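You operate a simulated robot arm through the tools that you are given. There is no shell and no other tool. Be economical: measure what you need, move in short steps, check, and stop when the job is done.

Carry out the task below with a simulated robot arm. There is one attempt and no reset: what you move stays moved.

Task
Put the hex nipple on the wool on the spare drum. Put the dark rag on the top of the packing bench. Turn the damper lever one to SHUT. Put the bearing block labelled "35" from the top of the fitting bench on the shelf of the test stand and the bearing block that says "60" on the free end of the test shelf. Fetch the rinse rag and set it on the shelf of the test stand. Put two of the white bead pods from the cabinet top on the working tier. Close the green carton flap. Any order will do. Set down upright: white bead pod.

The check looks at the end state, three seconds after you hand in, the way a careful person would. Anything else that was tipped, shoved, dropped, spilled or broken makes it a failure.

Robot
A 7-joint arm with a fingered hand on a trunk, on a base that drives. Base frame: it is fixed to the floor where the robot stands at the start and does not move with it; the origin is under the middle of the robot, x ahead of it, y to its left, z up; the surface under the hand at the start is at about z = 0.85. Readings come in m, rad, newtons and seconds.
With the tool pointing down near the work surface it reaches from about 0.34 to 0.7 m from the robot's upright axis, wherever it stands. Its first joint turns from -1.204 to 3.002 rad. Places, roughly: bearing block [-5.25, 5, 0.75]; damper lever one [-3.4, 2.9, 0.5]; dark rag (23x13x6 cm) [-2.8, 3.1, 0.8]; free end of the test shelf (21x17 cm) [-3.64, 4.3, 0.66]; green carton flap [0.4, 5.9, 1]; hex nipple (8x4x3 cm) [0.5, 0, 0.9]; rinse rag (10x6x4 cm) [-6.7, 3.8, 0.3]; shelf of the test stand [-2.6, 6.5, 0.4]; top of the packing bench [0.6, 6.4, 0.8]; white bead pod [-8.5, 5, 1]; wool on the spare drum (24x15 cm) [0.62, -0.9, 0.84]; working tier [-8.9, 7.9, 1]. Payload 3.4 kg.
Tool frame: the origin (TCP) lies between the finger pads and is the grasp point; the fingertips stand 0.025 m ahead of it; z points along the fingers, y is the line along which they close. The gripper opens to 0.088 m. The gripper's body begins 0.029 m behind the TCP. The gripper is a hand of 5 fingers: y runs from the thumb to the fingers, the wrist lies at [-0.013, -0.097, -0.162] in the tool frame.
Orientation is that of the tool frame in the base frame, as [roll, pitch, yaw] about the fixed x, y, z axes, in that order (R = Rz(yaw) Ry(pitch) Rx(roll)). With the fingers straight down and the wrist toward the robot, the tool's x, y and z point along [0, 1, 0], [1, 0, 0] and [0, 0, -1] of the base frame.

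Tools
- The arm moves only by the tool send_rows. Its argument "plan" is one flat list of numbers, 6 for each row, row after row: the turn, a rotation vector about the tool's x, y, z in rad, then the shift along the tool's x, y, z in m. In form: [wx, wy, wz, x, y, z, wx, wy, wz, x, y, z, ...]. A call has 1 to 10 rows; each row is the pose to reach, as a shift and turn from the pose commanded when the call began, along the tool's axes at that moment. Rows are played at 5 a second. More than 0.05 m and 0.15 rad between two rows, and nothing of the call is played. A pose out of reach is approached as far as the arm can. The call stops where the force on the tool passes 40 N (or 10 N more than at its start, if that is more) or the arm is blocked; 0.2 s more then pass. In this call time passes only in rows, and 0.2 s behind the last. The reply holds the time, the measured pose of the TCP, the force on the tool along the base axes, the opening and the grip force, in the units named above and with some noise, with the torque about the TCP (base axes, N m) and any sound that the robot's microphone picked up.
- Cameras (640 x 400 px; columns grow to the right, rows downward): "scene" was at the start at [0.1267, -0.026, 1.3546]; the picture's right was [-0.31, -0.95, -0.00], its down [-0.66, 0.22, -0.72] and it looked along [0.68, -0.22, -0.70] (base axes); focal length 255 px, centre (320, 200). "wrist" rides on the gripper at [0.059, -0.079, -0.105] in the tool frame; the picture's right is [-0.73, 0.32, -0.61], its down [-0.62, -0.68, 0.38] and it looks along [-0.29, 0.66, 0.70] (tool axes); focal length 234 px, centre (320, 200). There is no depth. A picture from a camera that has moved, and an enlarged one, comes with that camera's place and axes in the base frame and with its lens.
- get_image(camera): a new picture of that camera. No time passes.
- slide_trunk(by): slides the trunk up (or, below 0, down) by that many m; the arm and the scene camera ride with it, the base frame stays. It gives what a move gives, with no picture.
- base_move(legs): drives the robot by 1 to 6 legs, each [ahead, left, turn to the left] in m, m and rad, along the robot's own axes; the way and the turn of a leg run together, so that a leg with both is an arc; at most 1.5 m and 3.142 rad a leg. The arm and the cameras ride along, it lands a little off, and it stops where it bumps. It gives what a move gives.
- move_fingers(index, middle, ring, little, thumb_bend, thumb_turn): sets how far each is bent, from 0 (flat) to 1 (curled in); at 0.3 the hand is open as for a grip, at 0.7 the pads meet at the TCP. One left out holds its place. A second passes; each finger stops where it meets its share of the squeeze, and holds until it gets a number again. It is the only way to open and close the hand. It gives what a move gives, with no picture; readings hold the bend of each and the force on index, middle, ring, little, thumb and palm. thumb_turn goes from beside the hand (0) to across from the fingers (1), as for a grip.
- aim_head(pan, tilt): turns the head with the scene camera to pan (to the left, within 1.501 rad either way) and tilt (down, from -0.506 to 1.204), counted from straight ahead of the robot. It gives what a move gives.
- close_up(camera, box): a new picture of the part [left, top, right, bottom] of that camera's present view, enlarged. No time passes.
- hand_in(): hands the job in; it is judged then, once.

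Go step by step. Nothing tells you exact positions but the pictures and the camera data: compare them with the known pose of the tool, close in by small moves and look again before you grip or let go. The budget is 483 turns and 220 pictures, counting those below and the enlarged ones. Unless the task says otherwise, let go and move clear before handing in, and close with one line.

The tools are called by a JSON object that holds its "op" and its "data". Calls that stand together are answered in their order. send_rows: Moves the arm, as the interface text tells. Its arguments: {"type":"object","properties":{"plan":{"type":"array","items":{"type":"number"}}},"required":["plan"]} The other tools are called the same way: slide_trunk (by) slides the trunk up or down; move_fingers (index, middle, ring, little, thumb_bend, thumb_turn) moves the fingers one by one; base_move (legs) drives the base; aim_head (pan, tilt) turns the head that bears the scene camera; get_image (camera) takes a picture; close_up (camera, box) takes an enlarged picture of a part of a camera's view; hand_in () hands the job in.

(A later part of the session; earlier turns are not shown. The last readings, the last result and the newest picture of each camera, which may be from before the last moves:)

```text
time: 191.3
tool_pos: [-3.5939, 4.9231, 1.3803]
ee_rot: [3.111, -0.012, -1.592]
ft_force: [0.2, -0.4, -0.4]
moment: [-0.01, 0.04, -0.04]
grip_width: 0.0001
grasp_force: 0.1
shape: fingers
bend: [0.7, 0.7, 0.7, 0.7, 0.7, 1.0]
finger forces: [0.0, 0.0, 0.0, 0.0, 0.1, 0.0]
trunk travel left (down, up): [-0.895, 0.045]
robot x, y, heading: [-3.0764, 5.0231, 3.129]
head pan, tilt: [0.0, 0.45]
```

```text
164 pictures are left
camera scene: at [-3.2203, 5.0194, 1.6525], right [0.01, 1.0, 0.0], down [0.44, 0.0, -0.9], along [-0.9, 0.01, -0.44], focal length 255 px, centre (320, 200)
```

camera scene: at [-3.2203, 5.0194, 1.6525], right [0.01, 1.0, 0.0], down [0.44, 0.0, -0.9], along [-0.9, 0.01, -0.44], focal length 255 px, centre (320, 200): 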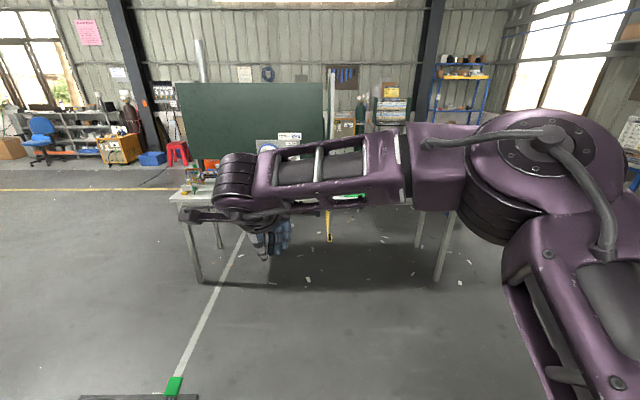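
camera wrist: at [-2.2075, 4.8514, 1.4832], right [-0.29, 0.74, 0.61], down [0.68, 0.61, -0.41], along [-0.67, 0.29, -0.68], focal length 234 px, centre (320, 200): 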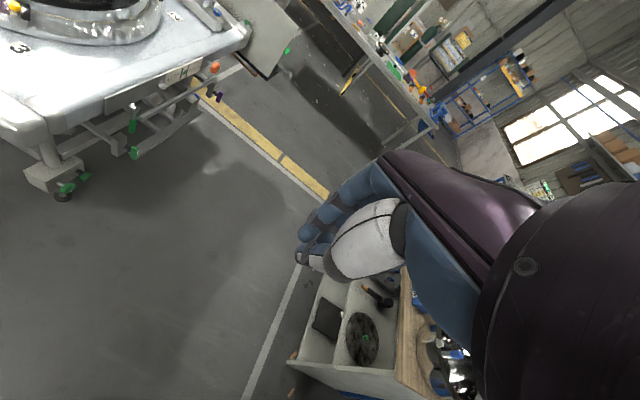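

The test shelf hangs at the table's back corner near [-3.6, 4.3], and yellow levers line the back edge. I go around to the back side at about [-4.25, 2.9] and face the table.

{"op": "base_move", "data": {"legs": [[1.17, 0, 0], [0, -0.0, 0.01], [0, 1.4, 0], [0, 0.7, 0], [0, 0, 3.14]]}}

{"op": "aim_head", "data": {"pan": 0.2, "tilt": 0.7}}

{"op": "get_image", "data": {"camera": "scene"}}

```text
time: 214.9
tool_pos: [-3.7269, 3.0057, 1.3803]
ee_rot: [3.108, -0.013, 1.539]
ft_force: [-0.5, 0.7, -0.5]
moment: [0.0, 0.03, -0.01]
grip_width: 0.0004
grasp_force: 0.1
shape: fingers
bend: [0.7, 0.7, 0.7, 0.7, 0.7, 1.0]
finger forces: [0.0, 0.0, 0.1, 0.0, 0.0, 0.0]
trunk travel left (down, up): [-0.895, 0.045]
robot x, y, heading: [-4.2435, 2.9141, -0.024]
head pan, tilt: [0.0, 0.45]
```

```text
time: 215.7
tool_pos: [-3.7264, 3.0051, 1.3809]
ee_rot: [3.109, -0.013, 1.54]
ft_force: [0.3, 0.4, -0.2]
moment: [0.01, -0.01, -0.01]
grip_width: 0.0
grasp_force: 0.1
shape: fingers
bend: [0.7, 0.7, 0.7, 0.7, 0.7, 1.0]
finger forces: [0.1, 0.1, 0.0, 0.0, 0.0, 0.1]
trunk travel left (down, up): [-0.895, 0.045]
robot x, y, heading: [-4.2448, 2.9191, -0.029]
head pan, tilt: [0.201, 0.7]
```

```text
163 pictures are left
camera scene: at [-4.112, 2.9296, 1.6304], right [0.18, -0.98, 0.0], down [-0.63, -0.11, -0.77], along [0.75, 0.13, -0.64], focal length 255 px, centre (320, 200)
```

scene: 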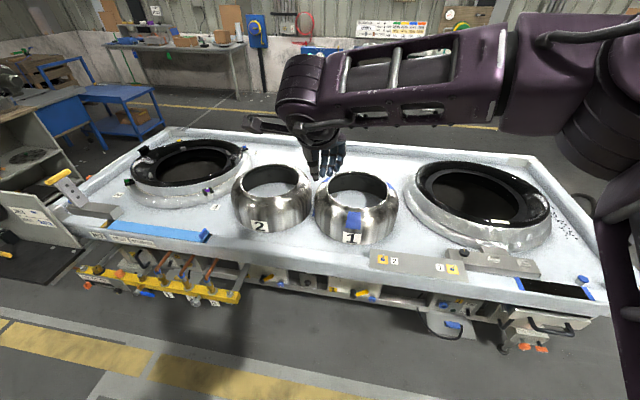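

{"op": "close_up", "data": {"camera": "scene", "box": [240, 240, 480, 340]}}

{"op": "slide_trunk", "data": {"by": -0.5}}

{"op": "aim_head", "data": {"pan": 0.05, "tilt": 0.65}}

{"op": "get_image", "data": {"camera": "scene"}}

```text
2.67 times, centred on (360, 290) of scene
camera zoom: at [-4.112, 2.9296, 1.6304], right [0.18, -0.98, 0.0], down [-0.63, -0.11, -0.77], along [0.75, 0.13, -0.64], focal length 679 px, centre (213, -40)
```

zoom: 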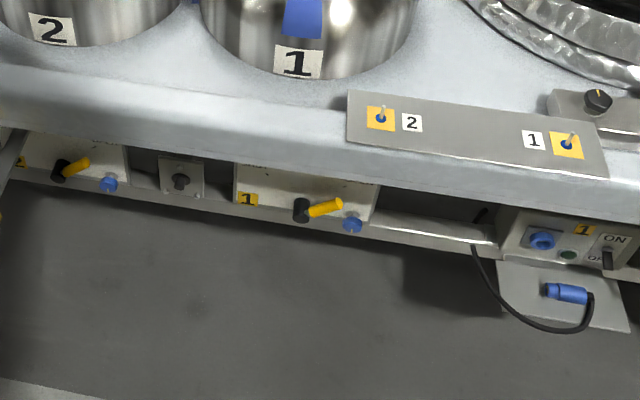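

```text
refused: -0.5 is not a number from -0.4 to 0.4
```

```text
time: 216.4
tool_pos: [-3.7269, 3.0049, 1.3795]
ee_rot: [3.109, -0.012, 1.539]
ft_force: [-0.7, 1.6, 0.1]
moment: [0.02, -0.01, 0.0]
grip_width: 0.0002
grasp_force: 0.0
shape: fingers
bend: [0.7, 0.7, 0.7, 0.7, 0.7, 1.0]
finger forces: [0.1, 0.0, 0.0, 0.0, 0.0, 0.0]
trunk travel left (down, up): [-0.895, 0.045]
robot x, y, heading: [-4.2447, 2.9162, -0.025]
head pan, tilt: [0.051, 0.649]
```

```text
161 pictures are left
camera scene: at [-4.1089, 2.917, 1.6347], right [0.03, -1.0, 0.0], down [-0.6, -0.02, -0.8], along [0.8, 0.02, -0.6], focal length 255 px, centre (320, 200)
```

scene: 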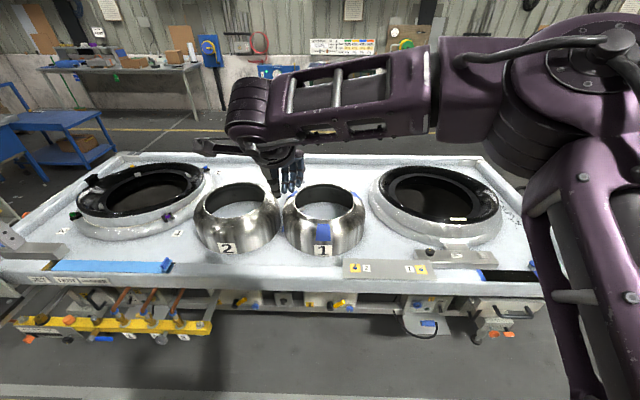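

Lever one is the yellow handle on the panel marked "1" under the table's edge. I back up and lower the trunk for a level view of its labels.

{"op": "base_move", "data": {"legs": [[-0.3, 0, 0.025]]}}

{"op": "slide_trunk", "data": {"by": -0.4}}

{"op": "slide_trunk", "data": {"by": -0.3}}

{"op": "aim_head", "data": {"pan": 0.0, "tilt": 0.4}}

{"op": "get_image", "data": {"camera": "scene"}}

```text
time: 218.4
tool_pos: [-4.0271, 3.0222, 1.3803]
ee_rot: [3.11, -0.01, 1.567]
ft_force: [0.2, 0.2, 0.0]
moment: [0.02, -0.01, 0.0]
grip_width: 0.0
grasp_force: 0.0
shape: fingers
bend: [0.7, 0.7, 0.7, 0.7, 0.7, 1.0]
finger forces: [0.1, 0.0, 0.0, 0.0, 0.1, 0.1]
trunk travel left (down, up): [-0.895, 0.045]
robot x, y, heading: [-4.5481, 2.9184, 0.003]
head pan, tilt: [0.051, 0.649]
```

```text
time: 222.3
tool_pos: [-4.0277, 3.0211, 0.9799]
ee_rot: [3.108, -0.011, 1.565]
ft_force: [0.7, -0.3, -0.9]
moment: [0.02, 0.05, -0.03]
grip_width: 0.0
grasp_force: 0.1
shape: fingers
bend: [0.7, 0.7, 0.7, 0.7, 0.7, 1.0]
finger forces: [0.0, 0.0, 0.0, 0.0, 0.1, 0.0]
trunk travel left (down, up): [-0.495, 0.445]
robot x, y, heading: [-4.5426, 2.9166, 0.005]
head pan, tilt: [0.051, 0.649]
```

```text
time: 225.3
tool_pos: [-4.0294, 3.0221, 0.6794]
ee_rot: [3.109, -0.012, 1.566]
ft_force: [0.3, -0.7, -0.5]
moment: [-0.02, 0.02, 0.0]
grip_width: 0.0
grasp_force: 0.1
shape: fingers
bend: [0.7, 0.7, 0.7, 0.7, 0.7, 1.0]
finger forces: [0.1, 0.0, 0.1, 0.1, 0.0, 0.1]
trunk travel left (down, up): [-0.195, 0.745]
robot x, y, heading: [-4.5476, 2.9174, 0.012]
head pan, tilt: [0.051, 0.649]
```

```text
time: 226.1
tool_pos: [-4.0278, 3.0223, 0.6801]
ee_rot: [3.108, -0.011, 1.565]
ft_force: [-0.2, -0.2, -0.7]
moment: [0.02, 0.0, -0.01]
grip_width: 0.0
grasp_force: 0.1
shape: fingers
bend: [0.7, 0.7, 0.7, 0.7, 0.7, 1.0]
finger forces: [0.1, 0.1, 0.0, 0.0, 0.0, 0.0]
trunk travel left (down, up): [-0.195, 0.745]
robot x, y, heading: [-4.5394, 2.9157, 0.005]
head pan, tilt: [0.0, 0.4]
```

```text
160 pictures are left
camera scene: at [-4.4022, 2.9192, 0.9571], right [0.0, -1.0, 0.0], down [-0.39, 0.0, -0.92], along [0.92, 0.0, -0.39], focal length 255 px, centre (320, 200)
```

scene: 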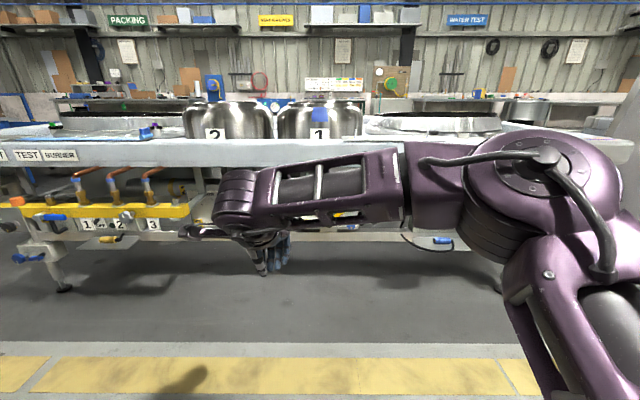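

{"op": "base_move", "data": {"legs": [[0, -0.4, 0]]}}

{"op": "aim_head", "data": {"pan": 0.3, "tilt": 0.35}}

{"op": "get_image", "data": {"camera": "scene"}}

```text
time: 228.6
tool_pos: [-4.0261, 2.6213, 0.6799]
ee_rot: [3.108, -0.011, 1.567]
ft_force: [0.4, 0.6, 0.1]
moment: [0.01, 0.0, 0.0]
grip_width: 0.0
grasp_force: 0.0
shape: fingers
bend: [0.7, 0.7, 0.7, 0.7, 0.7, 1.0]
finger forces: [0.0, 0.0, 0.0, 0.0, 0.0, 0.0]
trunk travel left (down, up): [-0.195, 0.745]
robot x, y, heading: [-4.5404, 2.5158, 0.004]
head pan, tilt: [0.0, 0.4]
```

```text
time: 229.3
tool_pos: [-4.0268, 2.62, 0.6805]
ee_rot: [3.108, -0.014, 1.566]
ft_force: [-0.6, 0.2, -0.4]
moment: [0.03, 0.03, 0.0]
grip_width: 0.0
grasp_force: 0.0
shape: fingers
bend: [0.7, 0.7, 0.7, 0.7, 0.7, 1.0]
finger forces: [0.0, 0.0, 0.1, 0.0, 0.1, 0.0]
trunk travel left (down, up): [-0.195, 0.745]
robot x, y, heading: [-4.5416, 2.5189, 0.005]
head pan, tilt: [0.3, 0.351]
```

```text
159 pictures are left
camera scene: at [-4.404, 2.5451, 0.9617], right [0.3, -0.95, 0.0], down [-0.33, -0.1, -0.94], along [0.9, 0.28, -0.34], focal length 255 px, centre (320, 200)
```

scene: 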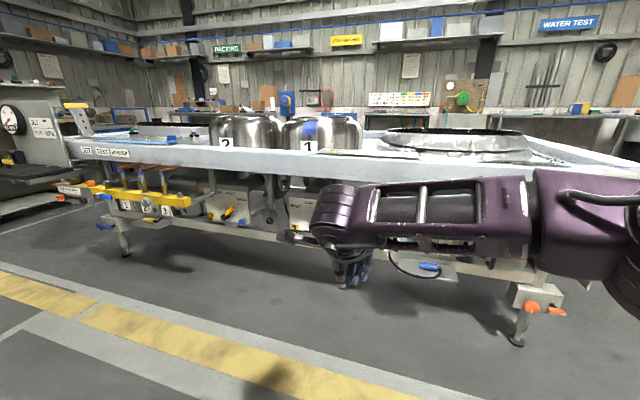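

{"op": "send_rows", "data": {"plan": [0, 0, 0, 0, 0, -0.05, 0, 0, 0, 0, 0, -0.1, 0, 0, 0, 0, 0, -0.15, 0, 0, 0, 0, 0, -0.2, 0, 0, 0, 0, 0, -0.25, 0, 0, 0, 0, 0, -0.3]}}

{"op": "base_move", "data": {"legs": [[0, 0.35, 0]]}}

{"op": "aim_head", "data": {"pan": 0.0, "tilt": 0.4}}

{"op": "close_up", "data": {"camera": "scene", "box": [200, 120, 520, 320]}}

```text
time: 230.8
tool_pos: [-4.0496, 2.605, 0.9431]
ee_rot: [3.106, -0.011, 1.57]
ft_force: [0.1, 0.1, 0.0]
moment: [-0.02, 0.0, -0.04]
grip_width: 0.0001
grasp_force: 0.2
shape: fingers
bend: [0.7, 0.7, 0.7, 0.7, 0.7, 1.0]
finger forces: [0.0, 0.1, 0.0, 0.0, 0.0, 0.0]
out of reach, approached as far as the arm can: row 6
trunk travel left (down, up): [-0.195, 0.745]
robot x, y, heading: [-4.544, 2.5172, 0.002]
head pan, tilt: [0.3, 0.351]
```

```text
time: 233.0
tool_pos: [-4.0519, 2.96, 0.9418]
ee_rot: [3.104, -0.014, 1.57]
ft_force: [0.1, -0.9, -0.6]
moment: [0.0, 0.05, 0.05]
grip_width: 0.0001
grasp_force: 0.0
shape: fingers
bend: [0.7, 0.7, 0.7, 0.7, 0.7, 1.0]
finger forces: [0.0, 0.0, 0.0, 0.0, 0.1, 0.0]
trunk travel left (down, up): [-0.195, 0.745]
robot x, y, heading: [-4.546, 2.8698, 0.003]
head pan, tilt: [0.3, 0.351]
```

```text
time: 233.8
tool_pos: [-4.0519, 2.9597, 0.9425]
ee_rot: [3.106, -0.015, 1.568]
ft_force: [-0.1, 0.4, -1.1]
moment: [0.01, 0.0, 0.0]
grip_width: 0.0002
grasp_force: 0.0
shape: fingers
bend: [0.7, 0.7, 0.7, 0.7, 0.7, 1.0]
finger forces: [0.0, 0.0, 0.1, 0.0, 0.1, 0.0]
trunk travel left (down, up): [-0.195, 0.745]
robot x, y, heading: [-4.5454, 2.8719, 0.007]
head pan, tilt: [0.0, 0.4]
```

```text
2.00 times, centred on (360, 220) of scene
camera zoom: at [-4.4025, 2.8718, 0.9572], right [0.01, -1.0, 0.0], down [-0.39, 0.0, -0.92], along [0.92, 0.01, -0.39], focal length 509 px, centre (240, 160)
```

zoom: 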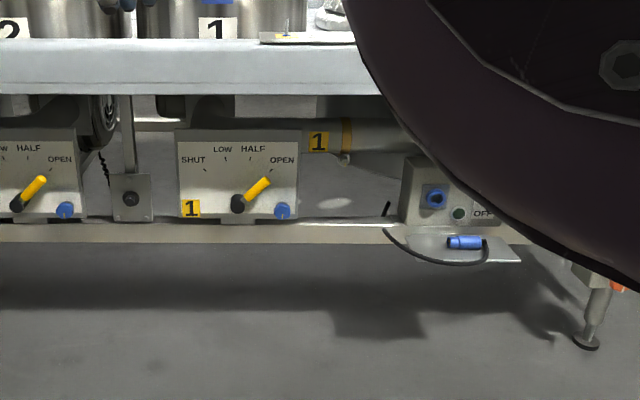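

{"op": "close_up", "data": {"camera": "scene", "box": [280, 170, 360, 220]}}

```text
8.00 times, centred on (320, 195) of scene
camera zoom: at [-4.4025, 2.8718, 0.9572], right [0.01, -1.0, 0.0], down [-0.39, 0.0, -0.92], along [0.92, 0.01, -0.39], focal length 2037 px, centre (320, 240)
```

zoom: 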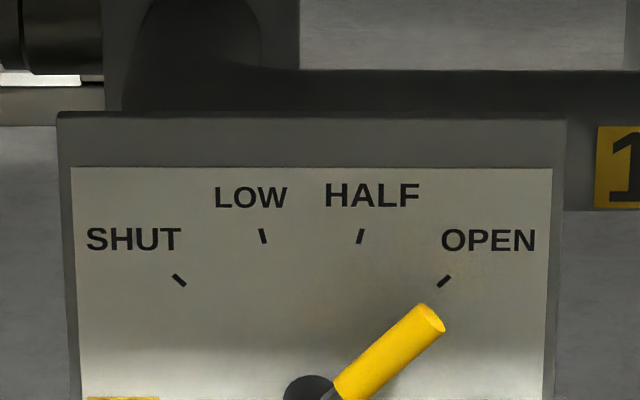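

Lever one's pivot is about [-3.414, 2.885, 0.446], handle pointing to OPEN with its tip at about [-3.42, 2.82, 0.49]; SHUT is mirrored to the left. I'll point the hand forward with the palm sideways and sweep the handle over to the left. First rotate the hand.

{"op": "send_rows", "data": {"plan": [-0.0863, -0.0863, -0.0863, 0, 0.01, 0.02, -0.1726, -0.1726, -0.1726, 0, 0.02, 0.04, -0.2589, -0.2589, -0.2589, 0, 0.03, 0.06, -0.3452, -0.3452, -0.3452, 0, 0.04, 0.08, -0.4315, -0.4315, -0.4315, 0, 0.05, 0.1, -0.5178, -0.5178, -0.5178, 0, 0.06, 0.12, -0.6041, -0.6041, -0.6041, 0, 0.07, 0.14, -0.6904, -0.6904, -0.6904, 0, 0.08, 0.16, -0.7767, -0.7767, -0.7767, 0, 0.09, 0.18, -0.863, -0.863, -0.863, 0, 0.1, 0.2]}}

{"op": "get_image", "data": {"camera": "scene"}}

```text
time: 236.0
tool_pos: [-3.9454, 2.9618, 0.7453]
ee_rot: [2.453, 1.091, 2.11]
ft_force: [-0.2, 0.6, 0.2]
moment: [-0.02, -0.01, 0.0]
grip_width: 0.0
grasp_force: 0.2
shape: fingers
bend: [0.7, 0.7, 0.7, 0.7, 0.7, 1.0]
finger forces: [0.0, 0.0, 0.1, 0.0, 0.0, 0.0]
trunk travel left (down, up): [-0.195, 0.745]
robot x, y, heading: [-4.5424, 2.8713, 0.009]
head pan, tilt: [0.0, 0.4]
```

```text
156 pictures are left
camera scene: at [-4.4023, 2.8717, 0.9572], right [0.01, -1.0, 0.0], down [-0.39, 0.0, -0.92], along [0.92, 0.01, -0.39], focal length 255 px, centre (320, 200)
```

scene: 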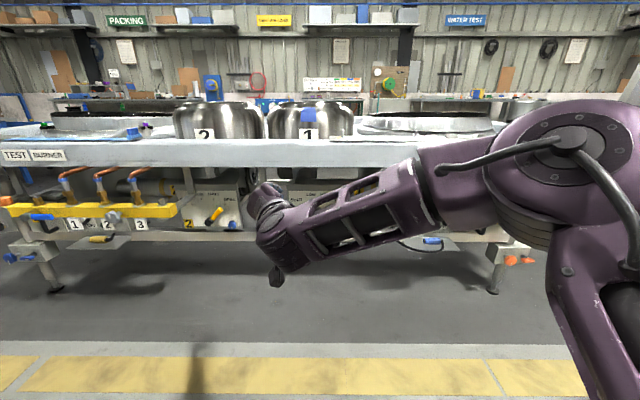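

{"op": "send_rows", "data": {"plan": [-0.0863, -0.0863, -0.0863, 0, 0, 0, -0.1726, -0.1726, -0.1726, 0, 0, 0, -0.2589, -0.2589, -0.2589, 0, 0, 0, -0.3462, -0.3462, -0.3462, 0, 0, 0]}}

{"op": "slide_trunk", "data": {"by": -0.19}}

{"op": "get_image", "data": {"camera": "scene"}}

{"op": "get_image", "data": {"camera": "wrist"}}

```text
refused: row 4 steps farther than a row can; nothing moved
```

```text
time: 238.1
tool_pos: [-3.9444, 2.9609, 0.5564]
ee_rot: [2.45, 1.091, 2.106]
ft_force: [-0.2, -0.4, -0.5]
moment: [0.0, -0.02, -0.01]
grip_width: 0.0001
grasp_force: 0.1
shape: fingers
bend: [0.7, 0.7, 0.7, 0.7, 0.7, 1.0]
finger forces: [0.1, 0.1, 0.0, 0.1, 0.1, 0.0]
trunk travel left (down, up): [-0.005, 0.935]
robot x, y, heading: [-4.5444, 2.866, 0.002]
head pan, tilt: [0.0, 0.4]
```

```text
155 pictures are left
camera scene: at [-4.4025, 2.8717, 0.7672], right [0.01, -1.0, 0.0], down [-0.39, 0.0, -0.92], along [0.92, 0.01, -0.39], focal length 255 px, centre (320, 200)
```

scene: 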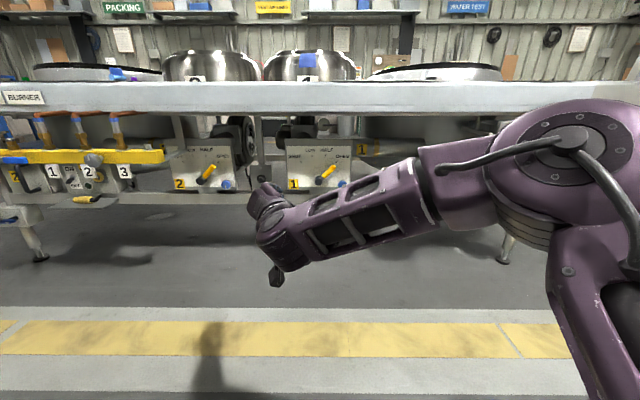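

```text
154 pictures are left
camera wrist: at [-4.0839, 2.9435, 0.5183], right [-0.25, 0.16, 0.95], down [0.23, -0.95, 0.22], along [0.94, 0.28, 0.2], focal length 234 px, centre (320, 200)
```

wrist: 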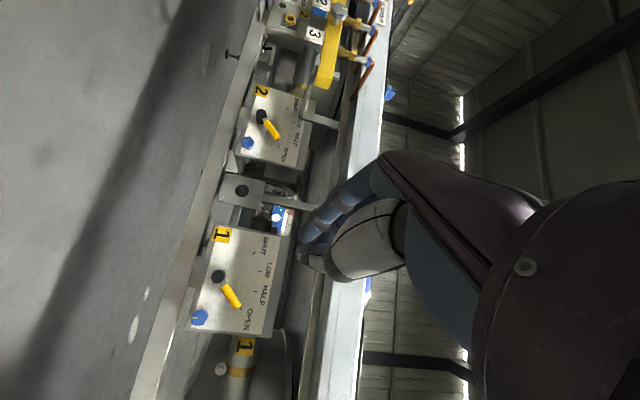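

{"op": "send_rows", "data": {"plan": [-0.0863, -0.0863, -0.0863, 0, 0, 0, -0.1726, -0.1726, -0.1726, 0, 0, 0, -0.2589, -0.2589, -0.2589, 0, 0, 0, -0.345, -0.345, -0.345, 0, 0, 0]}}

{"op": "get_image", "data": {"camera": "wrist"}}

{"op": "get_image", "data": {"camera": "scene"}}

```text
time: 239.1
tool_pos: [-3.9448, 2.9619, 0.5556]
ee_rot: [2.381, 1.215, 2.124]
ft_force: [0.9, -0.5, -0.5]
moment: [-0.01, 0.04, 0.01]
grip_width: 0.0001
grasp_force: 0.1
shape: fingers
bend: [0.7, 0.7, 0.7, 0.7, 0.7, 1.0]
finger forces: [0.1, 0.0, 0.1, 0.0, 0.0, 0.1]
out of reach, approached as far as the arm can: row 2, 3, 4
trunk travel left (down, up): [-0.005, 0.935]
robot x, y, heading: [-4.5459, 2.8701, 0.002]
head pan, tilt: [0.0, 0.4]
```

```text
153 pictures are left
camera wrist: at [-4.078, 2.9286, 0.5087], right [-0.35, 0.22, 0.91], down [0.29, -0.9, 0.32], along [0.89, 0.37, 0.25], focal length 234 px, centre (320, 200)
```

wrist: 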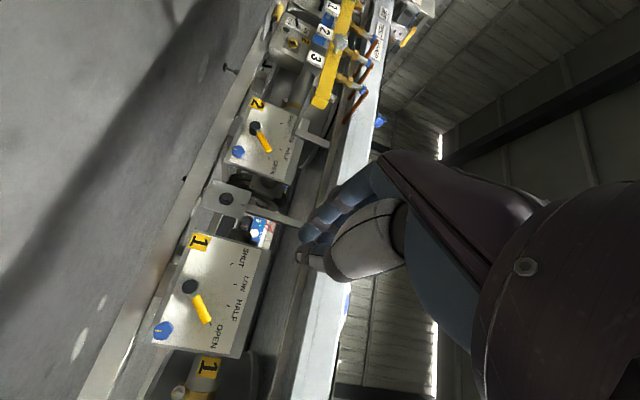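

```text
152 pictures are left
camera scene: at [-4.4025, 2.8717, 0.7672], right [0.01, -1.0, 0.0], down [-0.39, 0.0, -0.92], along [0.92, 0.01, -0.39], focal length 255 px, centre (320, 200)
```

scene: 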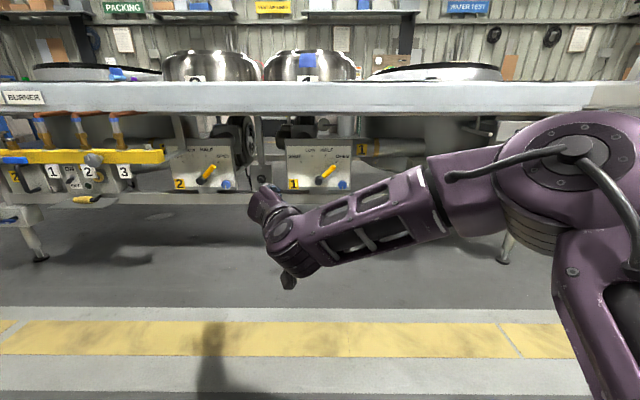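

The hand now points forward (slightly down), close enough. I lower it, shift right of the lever, and approach.

{"op": "send_rows", "data": {"plan": [0, 0, 0, 0.045, -0.012, 0.012]}}

{"op": "base_move", "data": {"legs": [[0, -0.19, 0], [0.4, 0, 0]]}}

{"op": "get_image", "data": {"camera": "wrist"}}

{"op": "get_image", "data": {"camera": "scene"}}

```text
time: 239.5
tool_pos: [-3.9519, 2.9813, 0.5325]
ee_rot: [2.43, 1.205, 2.174]
ft_force: [0.6, -1.4, -0.3]
moment: [-0.01, -0.01, -0.01]
grip_width: 0.0
grasp_force: 0.0
shape: fingers
bend: [0.7, 0.7, 0.7, 0.7, 0.7, 1.0]
finger forces: [0.0, 0.0, 0.0, 0.0, 0.1, 0.0]
out of reach, approached as far as the arm can: row 1
trunk travel left (down, up): [-0.005, 0.935]
robot x, y, heading: [-4.5438, 2.8724, 0.006]
head pan, tilt: [0.0, 0.4]
```

```text
time: 243.2
tool_pos: [-3.5485, 2.7961, 0.5317]
ee_rot: [2.433, 1.205, 2.177]
ft_force: [-0.7, -0.1, 0.2]
moment: [0.01, -0.02, 0.01]
grip_width: 0.0
grasp_force: 0.1
shape: fingers
bend: [0.7, 0.7, 0.7, 0.7, 0.7, 1.0]
finger forces: [0.1, 0.1, 0.0, 0.1, 0.0, 0.0]
trunk travel left (down, up): [-0.005, 0.935]
robot x, y, heading: [-4.1396, 2.6884, 0.014]
head pan, tilt: [0.0, 0.4]
```

```text
151 pictures are left
camera wrist: at [-3.6827, 2.7614, 0.4877], right [-0.33, 0.22, 0.92], down [0.3, -0.9, 0.32], along [0.9, 0.38, 0.23], focal length 234 px, centre (320, 200)
```

wrist: 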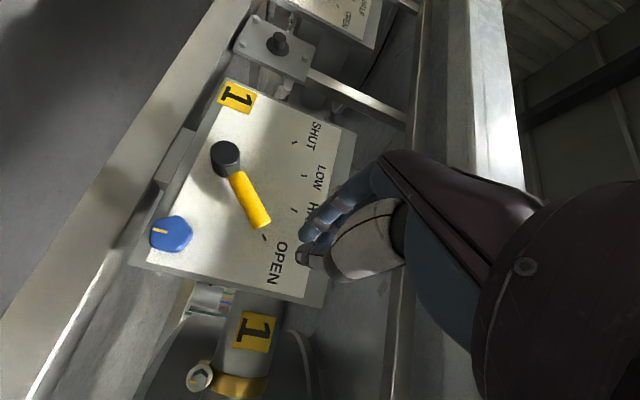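

```text
150 pictures are left
camera scene: at [-3.9989, 2.686, 0.7672], right [0.01, -1.0, 0.0], down [-0.39, 0.0, -0.92], along [0.92, 0.01, -0.39], focal length 255 px, centre (320, 200)
```

scene: 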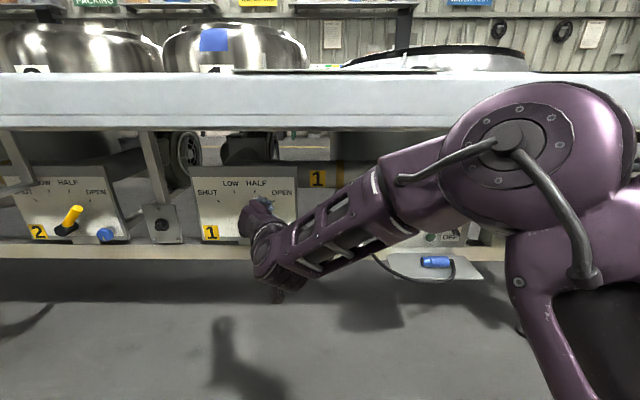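

Hub and tip positions confirmed. I need the hand a bit lower and tipped down slightly; try a combined small move.

{"op": "send_rows", "data": {"plan": [0, 0.1, 0, 0.008, -0.009, 0.02, 0, 0.2, 0, 0.016, -0.017, 0.04]}}

```text
time: 243.8
tool_pos: [-3.521, 2.7765, 0.5028]
ee_rot: [2.669, 1.036, 2.435]
ft_force: [1.1, 0.0, 0.2]
moment: [-0.03, 0.01, -0.04]
grip_width: 0.0002
grasp_force: 0.0
shape: fingers
bend: [0.7, 0.7, 0.7, 0.7, 0.7, 1.0]
finger forces: [0.0, 0.0, 0.1, 0.1, 0.0, 0.0]
trunk travel left (down, up): [-0.005, 0.935]
robot x, y, heading: [-4.1421, 2.6868, 0.01]
head pan, tilt: [0.0, 0.4]
```

{"op": "send_rows", "data": {"plan": [0, 0, 0, -0.018, 0.012, 0.04, 0, 0, 0, -0.035, 0.023, 0.079]}}

{"op": "get_image", "data": {"camera": "wrist"}}

{"op": "close_up", "data": {"camera": "scene", "box": [160, 140, 360, 265]}}

```text
time: 244.4
tool_pos: [-3.4298, 2.7734, 0.502]
ee_rot: [2.672, 1.038, 2.441]
ft_force: [0.4, 0.3, 0.2]
moment: [-0.03, 0.02, -0.02]
grip_width: 0.0003
grasp_force: 0.1
shape: fingers
bend: [0.7, 0.7, 0.7, 0.7, 0.7, 1.0]
finger forces: [0.1, 0.0, 0.0, 0.0, 0.1, 0.1]
trunk travel left (down, up): [-0.005, 0.935]
robot x, y, heading: [-4.1389, 2.6819, 0.008]
head pan, tilt: [0.0, 0.4]
```

```text
149 pictures are left
camera wrist: at [-3.5683, 2.7354, 0.4805], right [-0.16, 0.15, 0.97], down [0.39, -0.9, 0.21], along [0.91, 0.41, 0.09], focal length 234 px, centre (320, 200)
```

wrist: 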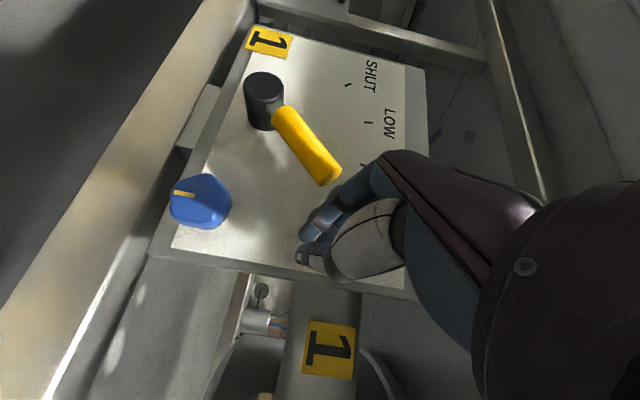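

```text
3.20 times, centred on (260, 202) of scene
camera zoom: at [-3.9989, 2.6859, 0.7672], right [0.01, -1.0, 0.0], down [-0.39, 0.0, -0.92], along [0.92, 0.01, -0.39], focal length 815 px, centre (512, 192)
```

zoom: 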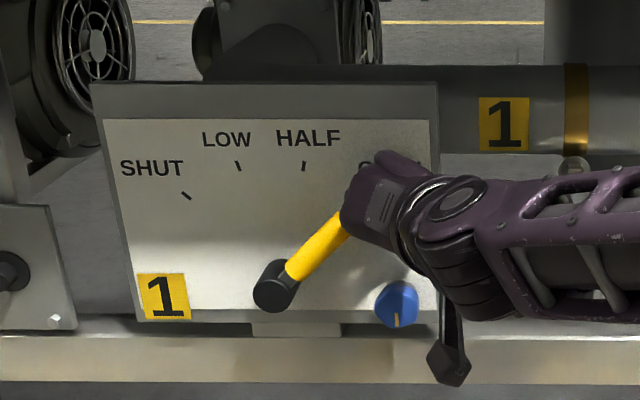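

The fingers sit just right of the handle. Sweep left.

{"op": "send_rows", "data": {"plan": [0, 0, 0, 0.01, 0.028, -0.0045, 0, 0, 0, 0.015, 0.057, -0.012, 0, 0, 0, 0.02, 0.087, -0.019]}}

{"op": "get_image", "data": {"camera": "wrist"}}

{"op": "close_up", "data": {"camera": "scene", "box": [160, 140, 360, 265]}}

```text
time: 245.2
tool_pos: [-3.4323, 2.8694, 0.5108]
ee_rot: [2.67, 1.034, 2.444]
ft_force: [0.0, 0.6, -1.1]
moment: [0.02, -0.01, -0.04]
grip_width: 0.0
grasp_force: 0.0
shape: fingers
bend: [0.7, 0.7, 0.7, 0.7, 0.7, 1.0]
finger forces: [0.0, 0.0, 0.0, 0.0, 0.0, 0.0]
trunk travel left (down, up): [-0.005, 0.935]
robot x, y, heading: [-4.1361, 2.6848, 0.013]
head pan, tilt: [0.0, 0.4]
```

```text
147 pictures are left
camera wrist: at [-3.5697, 2.8303, 0.4905], right [-0.16, 0.15, 0.98], down [0.4, -0.9, 0.2], along [0.9, 0.42, 0.08], focal length 234 px, centre (320, 200)
```

wrist: 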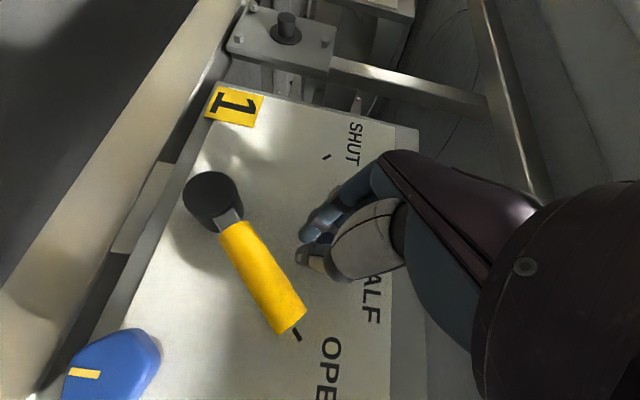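

```text
3.20 times, centred on (260, 202) of scene
camera zoom: at [-3.9983, 2.6871, 0.7671], right [0.01, -1.0, 0.0], down [-0.39, -0.01, -0.92], along [0.92, 0.01, -0.39], focal length 815 px, centre (512, 192)
```

zoom: 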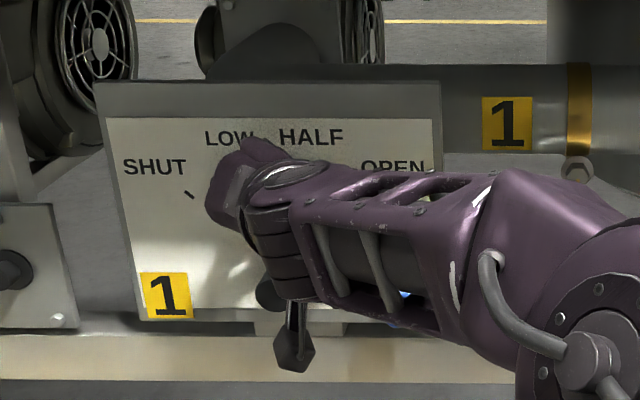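

The fingers slid over the handle; lever is unmoved. Go back right, lower about 4 cm, and retry.

{"op": "send_rows", "data": {"plan": [0, 0, 0, -0.024, -0.042, 0.003, 0, 0, 0, -0.04, -0.087, 0.01, 0, 0, 0, -0.033, -0.096, 0.02, 0, 0, 0, 0.01, -0.11, 0.04]}}

{"op": "get_image", "data": {"camera": "wrist"}}

```text
time: 246.2
tool_pos: [-3.427, 2.76, 0.4623]
ee_rot: [2.663, 1.039, 2.433]
ft_force: [-0.3, -0.1, 0.0]
moment: [-0.01, 0.01, 0.0]
grip_width: 0.0003
grasp_force: 0.0
shape: fingers
bend: [0.7, 0.7, 0.7, 0.7, 0.7, 1.0]
finger forces: [0.0, 0.1, 0.0, 0.1, 0.0, 0.1]
trunk travel left (down, up): [-0.005, 0.935]
robot x, y, heading: [-4.1414, 2.6843, 0.01]
head pan, tilt: [0.0, 0.4]
```

```text
145 pictures are left
camera wrist: at [-3.5663, 2.7208, 0.4407], right [-0.17, 0.15, 0.97], down [0.39, -0.9, 0.21], along [0.91, 0.41, 0.09], focal length 234 px, centre (320, 200)
```

wrist: 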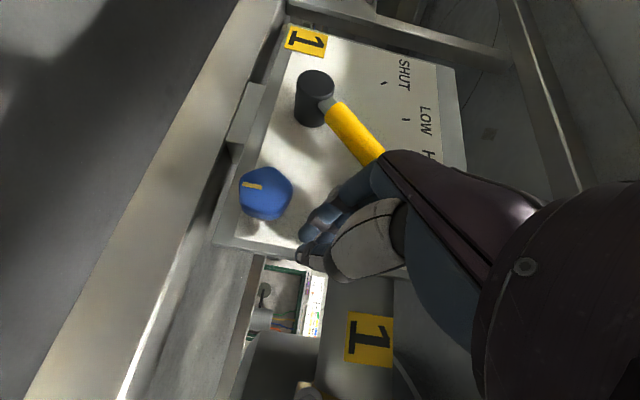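

{"op": "send_rows", "data": {"plan": [0, 0, 0, 0.003, 0.03, -0.008, 0, 0, 0, 0.0095, 0.0587, -0.0145, 0, 0, 0, 0.0126, 0.0884, -0.0227]}}

{"op": "get_image", "data": {"camera": "wrist"}}

```text
time: 246.7
tool_pos: [-3.4249, 2.7861, 0.4677]
ee_rot: [2.672, 1.037, 2.417]
ft_force: [-9.5, -12.3, -3.5]
moment: [0.29, -0.25, 0.24]
grip_width: 0.0
grasp_force: 8.2
shape: fingers
bend: [0.7, 0.7, 0.7, 0.7, 0.7, 1.0]
finger forces: [0.0, 11.7, 5.0, 0.1, 0.0, 0.0]
trunk travel left (down, up): [-0.005, 0.935]
robot x, y, heading: [-4.1374, 2.6829, 0.004]
head pan, tilt: [0.0, 0.4]
stopped in row 2: the force on the tool passed its limit at 47 N (the readings are from after the stop); the commanded pose is now the measured one
```

```text
144 pictures are left
camera wrist: at [-3.5644, 2.7525, 0.4476], right [-0.16, 0.16, 0.98], down [0.37, -0.91, 0.21], along [0.92, 0.39, 0.08], focal length 234 px, centre (320, 200)
```

wrist: 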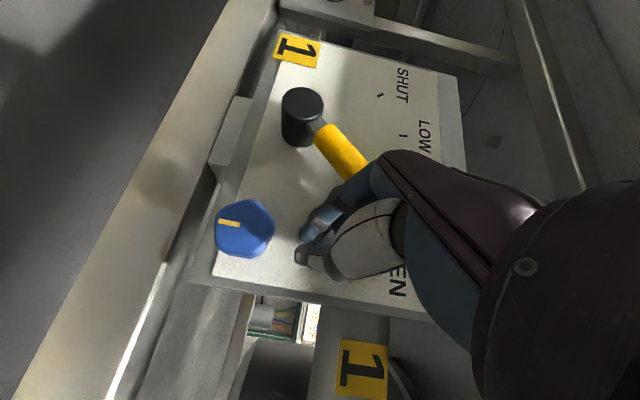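

Middle and ring fingers now press on the handle. Continue in small steps.

{"op": "send_rows", "data": {"plan": [0, 0, 0, 0.001, 0.009, -0.003, 0, 0, 0, 0.002, 0.018, -0.006, 0, 0, 0, 0.003, 0.027, -0.009, 0, 0, 0, 0.004, 0.036, -0.012]}}

{"op": "get_image", "data": {"camera": "wrist"}}

```text
time: 247.1
tool_pos: [-3.4241, 2.7889, 0.469]
ee_rot: [2.675, 1.036, 2.409]
ft_force: [-7.0, -11.1, -2.9]
moment: [0.25, -0.22, 0.23]
grip_width: 0.0001
grasp_force: 7.4
shape: fingers
bend: [0.7, 0.7, 0.7, 0.7, 0.7, 1.0]
finger forces: [0.1, 11.7, 4.3, 0.1, 0.0, 0.0]
trunk travel left (down, up): [-0.005, 0.935]
robot x, y, heading: [-4.142, 2.6851, 0.002]
head pan, tilt: [0.0, 0.4]
stopped in row 1: the force on the tool passed its limit at 41 N (the readings are from after the stop); the commanded pose is now the measured one
```

```text
143 pictures are left
camera wrist: at [-3.5637, 2.755, 0.4485], right [-0.15, 0.16, 0.97], down [0.36, -0.91, 0.21], along [0.92, 0.38, 0.08], focal length 234 px, centre (320, 200)
```

wrist: 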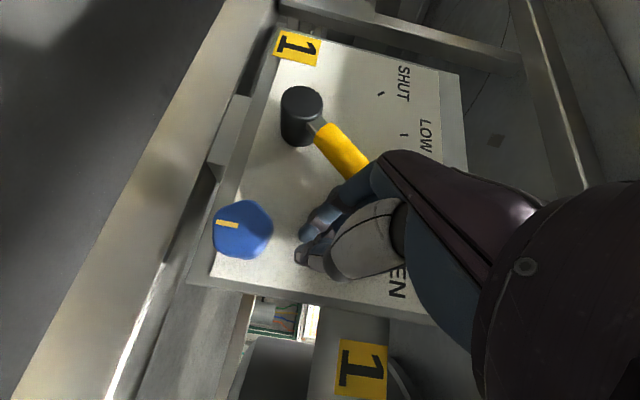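

Pushing on the handle's end gives no torque. I back off and form a single pointing finger to push the handle from beneath.

{"op": "send_rows", "data": {"plan": [0, 0, 0, -0.005, -0.025, 0, 0, 0, 0, 0.005, -0.03, -0.04, 0, 0, 0, 0.005, -0.03, -0.08]}}

{"op": "move_fingers", "data": {"index": 0.65, "middle": 1, "ring": 1, "little": 1, "thumb_bend": 0.3, "thumb_turn": 0}}

{"op": "get_image", "data": {"camera": "wrist"}}

{"op": "close_up", "data": {"camera": "scene", "box": [160, 140, 360, 265]}}

```text
time: 247.9
tool_pos: [-3.5053, 2.7793, 0.494]
ee_rot: [2.676, 1.039, 2.416]
ft_force: [-0.2, -0.3, -1.4]
moment: [-0.02, 0.01, -0.01]
grip_width: 0.0
grasp_force: 0.0
shape: fingers
bend: [0.7, 0.7, 0.7, 0.7, 0.7, 1.0]
finger forces: [0.0, 0.1, 0.1, 0.0, 0.0, 0.0]
trunk travel left (down, up): [-0.005, 0.935]
robot x, y, heading: [-4.1388, 2.6833, 0.003]
head pan, tilt: [0.0, 0.4]
```

```text
time: 248.9
tool_pos: [-3.5053, 2.7801, 0.4936]
ee_rot: [2.679, 1.037, 2.419]
ft_force: [0.2, -0.1, 0.5]
moment: [-0.01, -0.02, -0.01]
grip_width: 0.1021
grasp_force: 0.1
shape: fingers
bend: [0.65, 1.0, 1.0, 1.0, 0.3, 0.0]
finger forces: [0.1, 0.0, 0.1, 0.0, 0.0, 0.0]
trunk travel left (down, up): [-0.005, 0.935]
robot x, y, heading: [-4.1411, 2.6871, 0.0]
head pan, tilt: [0.0, 0.4]
```

```text
142 pictures are left
camera wrist: at [-3.6443, 2.7452, 0.4736], right [-0.16, 0.16, 0.97], down [0.36, -0.91, 0.21], along [0.92, 0.39, 0.08], focal length 234 px, centre (320, 200)
```

wrist: 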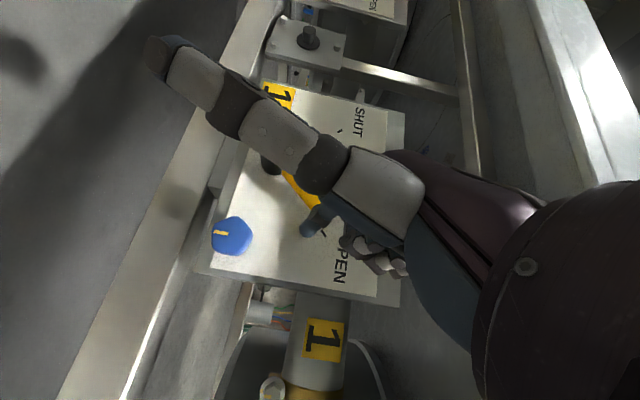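

```text
3.20 times, centred on (260, 202) of scene
camera zoom: at [-3.9995, 2.6842, 0.7672], right [0.0, -1.0, 0.0], down [-0.39, 0.0, -0.92], along [0.92, 0.0, -0.39], focal length 815 px, centre (512, 192)
```

zoom: 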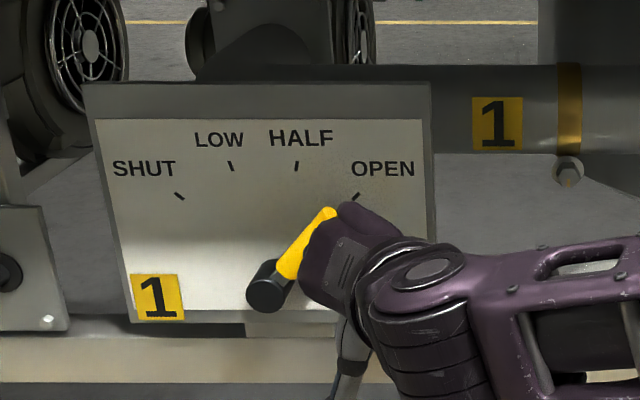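

{"op": "move_fingers", "data": {"index": 0.7, "thumb_bend": 0.7, "thumb_turn": 1}}

{"op": "get_image", "data": {"camera": "wrist"}}

```text
time: 249.9
tool_pos: [-3.5053, 2.7806, 0.4945]
ee_rot: [2.677, 1.036, 2.417]
ft_force: [0.6, -0.9, 1.0]
moment: [0.01, -0.03, -0.02]
grip_width: 0.0001
grasp_force: 0.1
shape: fingers
bend: [0.7, 1.0, 1.0, 1.0, 0.7, 1.0]
finger forces: [0.0, 0.0, 0.1, 0.0, 0.0, 0.0]
trunk travel left (down, up): [-0.005, 0.935]
robot x, y, heading: [-4.145, 2.6835, 0.001]
head pan, tilt: [0.0, 0.4]
```

```text
140 pictures are left
camera wrist: at [-3.6443, 2.7453, 0.4736], right [-0.16, 0.16, 0.97], down [0.36, -0.91, 0.21], along [0.92, 0.39, 0.08], focal length 234 px, centre (320, 200)
```

wrist: 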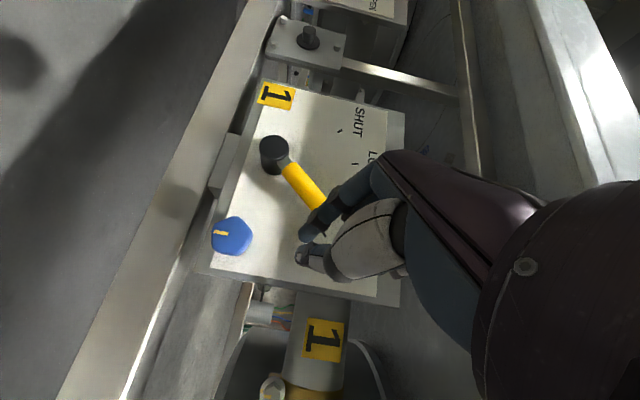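

{"op": "send_rows", "data": {"plan": [0, 0, 0, 0.0324, 0.032, 0.003, 0, 0, 0, 0.0164, 0.0448, 0.0397, 0, 0, 0, 0.0004, 0.0575, 0.0763]}}

{"op": "get_image", "data": {"camera": "wrist"}}

```text
time: 250.7
tool_pos: [-3.4355, 2.8311, 0.473]
ee_rot: [2.685, 1.029, 2.448]
ft_force: [-24.7, -5.5, 4.3]
moment: [-0.03, -0.32, 0.24]
grip_width: 0.0
grasp_force: 14.2
shape: fingers
bend: [0.7, 1.0, 1.0, 1.0, 0.68, 1.0]
finger forces: [9.1, 13.4, 6.3, 0.1, 0.0, 0.1]
trunk travel left (down, up): [-0.005, 0.935]
robot x, y, heading: [-4.1432, 2.6816, 0.003]
head pan, tilt: [0.0, 0.4]
stopped in row 3: the force on the tool passed its limit at 71 N (the readings are from after the stop); the commanded pose is now the measured one
```

```text
139 pictures are left
camera wrist: at [-3.5739, 2.7919, 0.4531], right [-0.15, 0.15, 0.98], down [0.39, -0.9, 0.2], along [0.91, 0.41, 0.08], focal length 234 px, centre (320, 200)
```

wrist: 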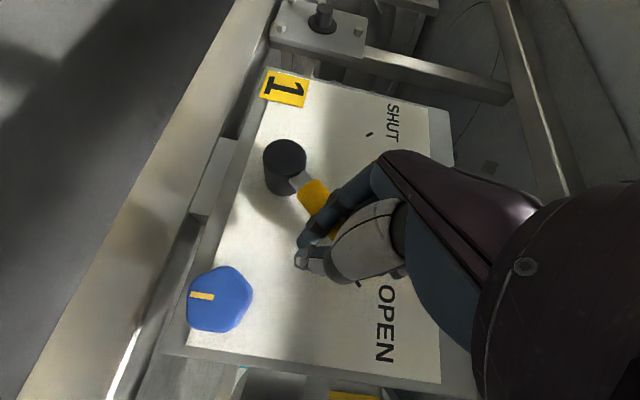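

The curled fingers block. Other fingers lie above the index, so I'll straddle the handle instead: thumb on its right, fingers on its left. Back off and open.

{"op": "send_rows", "data": {"plan": [0, 0, 0, 0, 0, -0.04, 0, 0, 0, 0, 0, -0.08]}}

{"op": "move_fingers", "data": {"index": 0.42, "middle": 0.42, "ring": 0.42, "little": 0.42, "thumb_bend": 0.42, "thumb_turn": 1}}

{"op": "get_image", "data": {"camera": "wrist"}}

```text
time: 251.3
tool_pos: [-3.5014, 2.841, 0.5074]
ee_rot: [2.688, 1.032, 2.444]
ft_force: [0.9, 0.5, -0.2]
moment: [-0.01, -0.05, -0.01]
grip_width: 0.0
grasp_force: 0.1
shape: fingers
bend: [0.7, 1.0, 1.0, 1.0, 0.7, 1.0]
finger forces: [0.0, 0.0, 0.0, 0.0, 0.0, 0.0]
trunk travel left (down, up): [-0.005, 0.935]
robot x, y, heading: [-4.1409, 2.6858, -0.001]
head pan, tilt: [0.0, 0.4]
```

```text
time: 252.3
tool_pos: [-3.5021, 2.8407, 0.5084]
ee_rot: [2.689, 1.03, 2.446]
ft_force: [-0.7, 0.1, 0.1]
moment: [0.03, 0.0, -0.01]
grip_width: 0.0583
grasp_force: 0.1
shape: fingers
bend: [0.42, 0.42, 0.42, 0.42, 0.42, 0.99]
finger forces: [0.0, 0.1, 0.1, 0.0, 0.0, 0.0]
trunk travel left (down, up): [-0.005, 0.935]
robot x, y, heading: [-4.1441, 2.6833, 0.004]
head pan, tilt: [0.0, 0.4]
```

```text
138 pictures are left
camera wrist: at [-3.6406, 2.8033, 0.4882], right [-0.15, 0.16, 0.98], down [0.38, -0.9, 0.2], along [0.91, 0.41, 0.07], focal length 234 px, centre (320, 200)
```

wrist: 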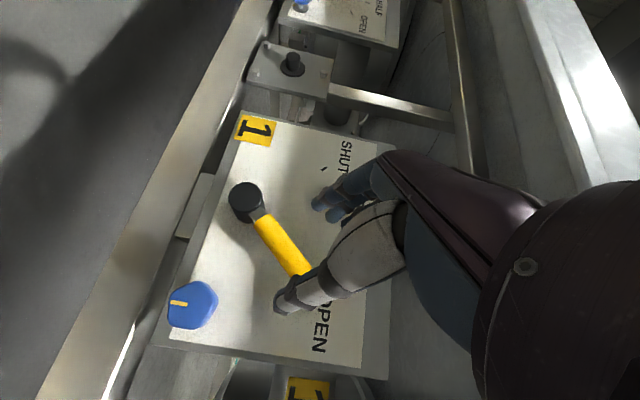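

{"op": "send_rows", "data": {"plan": [0, 0, 0, 0.0259, 0.0095, 0.0086, 0, 0, 0, 0.0107, 0.0206, 0.0422]}}

{"op": "get_image", "data": {"camera": "wrist"}}

```text
time: 252.9
tool_pos: [-3.4651, 2.8573, 0.4834]
ee_rot: [2.685, 1.032, 2.441]
ft_force: [-0.9, -1.0, 0.7]
moment: [0.0, 0.0, 0.0]
grip_width: 0.0586
grasp_force: 0.1
shape: fingers
bend: [0.42, 0.42, 0.42, 0.42, 0.42, 0.99]
finger forces: [0.1, 0.0, 0.0, 0.0, 0.0, 0.0]
trunk travel left (down, up): [-0.005, 0.935]
robot x, y, heading: [-4.1436, 2.6831, 0.006]
head pan, tilt: [0.0, 0.4]
```

```text
137 pictures are left
camera wrist: at [-3.6028, 2.8192, 0.4644], right [-0.15, 0.16, 0.98], down [0.38, -0.9, 0.2], along [0.91, 0.41, 0.08], focal length 234 px, centre (320, 200)
```

wrist: 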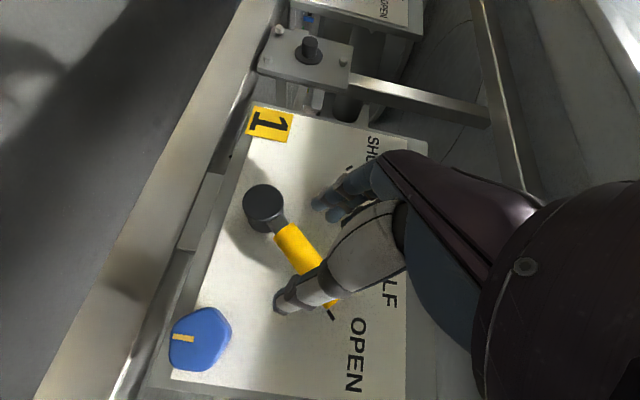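

{"op": "send_rows", "data": {"plan": [0, 0, 0, -0.008, 0.0055, 0.017, 0, 0, 0, -0.0155, 0.011, 0.034]}}

{"op": "get_image", "data": {"camera": "wrist"}}

```text
time: 253.5
tool_pos: [-3.4288, 2.8602, 0.4859]
ee_rot: [2.684, 1.033, 2.452]
ft_force: [-23.9, 1.4, 4.9]
moment: [0.05, -0.58, 0.6]
grip_width: 0.0589
grasp_force: 12.5
shape: fingers
bend: [0.42, 0.42, 0.44, 0.42, 0.42, 0.99]
finger forces: [0.0, 2.7, 21.8, 0.1, 0.0, 0.0]
trunk travel left (down, up): [-0.005, 0.935]
robot x, y, heading: [-4.1424, 2.6829, 0.007]
head pan, tilt: [0.0, 0.4]
```

```text
136 pictures are left
camera wrist: at [-3.5674, 2.8216, 0.466], right [-0.15, 0.15, 0.98], down [0.39, -0.9, 0.2], along [0.91, 0.41, 0.08], focal length 234 px, centre (320, 200)
```

wrist: 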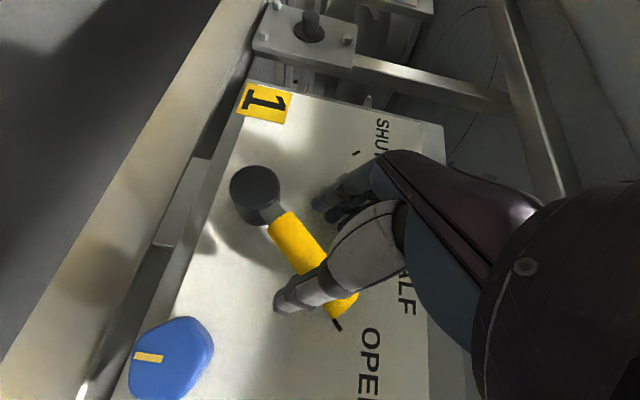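

The thumb is now beneath/right of the handle; ring finger touches the panel, so back 8 mm and sweep along the arc.

{"op": "send_rows", "data": {"plan": [0, 0, 0, 0.0032, -0.0023, -0.007, 0, 0, 0, -0.003, 0.0095, -0.0137, 0, 0, 0, -0.0091, 0.0213, -0.0204, 0, 0, 0, -0.0088, 0.032, -0.024, 0, 0, 0, -0.0086, 0.0436, -0.0275]}}

{"op": "get_image", "data": {"camera": "wrist"}}

```text
time: 254.7
tool_pos: [-3.4347, 2.8986, 0.5141]
ee_rot: [2.682, 1.032, 2.44]
ft_force: [0.9, -0.1, 0.3]
moment: [-0.01, 0.0, -0.02]
grip_width: 0.0591
grasp_force: 0.1
shape: fingers
bend: [0.42, 0.42, 0.42, 0.42, 0.42, 0.99]
finger forces: [0.0, 0.0, 0.0, 0.0, 0.0, 0.1]
trunk travel left (down, up): [-0.005, 0.935]
robot x, y, heading: [-4.1411, 2.6864, 0.002]
head pan, tilt: [0.0, 0.4]
```

```text
135 pictures are left
camera wrist: at [-3.5723, 2.8611, 0.4945], right [-0.15, 0.15, 0.98], down [0.38, -0.9, 0.2], along [0.91, 0.41, 0.08], focal length 234 px, centre (320, 200)
```

wrist: 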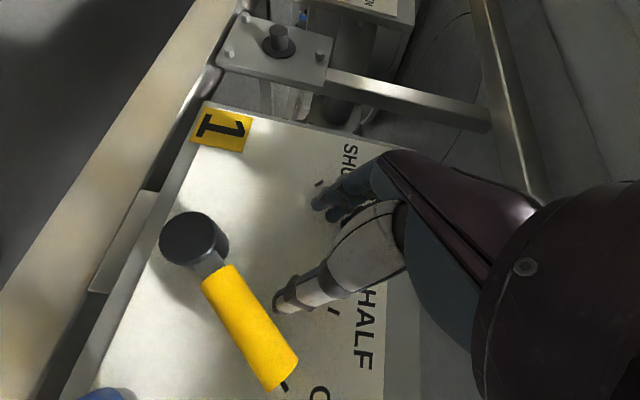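

The thumb passed in front of the handle since the upper fingers hit the panel first. I retreat, fold ring and little fingers away, and pinch the handle with thumb, index and middle.

{"op": "send_rows", "data": {"plan": [0, 0, 0, 0, 0, -0.04, 0, 0, 0, 0, 0, -0.07]}}

{"op": "move_fingers", "data": {"index": 0.42, "middle": 0.42, "ring": 1, "little": 1, "thumb_bend": 0.45}}

```text
time: 255.3
tool_pos: [-3.4945, 2.9103, 0.546]
ee_rot: [2.688, 1.03, 2.445]
ft_force: [0.7, 0.3, 0.4]
moment: [0.01, 0.0, -0.03]
grip_width: 0.0593
grasp_force: 0.1
shape: fingers
bend: [0.42, 0.42, 0.42, 0.42, 0.42, 0.99]
finger forces: [0.0, 0.0, 0.0, 0.0, 0.0, 0.1]
trunk travel left (down, up): [-0.005, 0.935]
robot x, y, heading: [-4.1399, 2.6876, 0.008]
head pan, tilt: [0.0, 0.4]
```

```text
time: 256.3
tool_pos: [-3.4936, 2.9097, 0.5457]
ee_rot: [2.691, 1.029, 2.45]
ft_force: [-0.5, 0.0, -0.2]
moment: [-0.01, -0.02, 0.01]
grip_width: 0.056
grasp_force: 0.0
shape: fingers
bend: [0.42, 0.42, 1.0, 1.0, 0.45, 0.99]
finger forces: [0.1, 0.0, 0.0, 0.0, 0.0, 0.0]
trunk travel left (down, up): [-0.005, 0.935]
robot x, y, heading: [-4.1408, 2.6808, 0.003]
head pan, tilt: [0.0, 0.4]
```

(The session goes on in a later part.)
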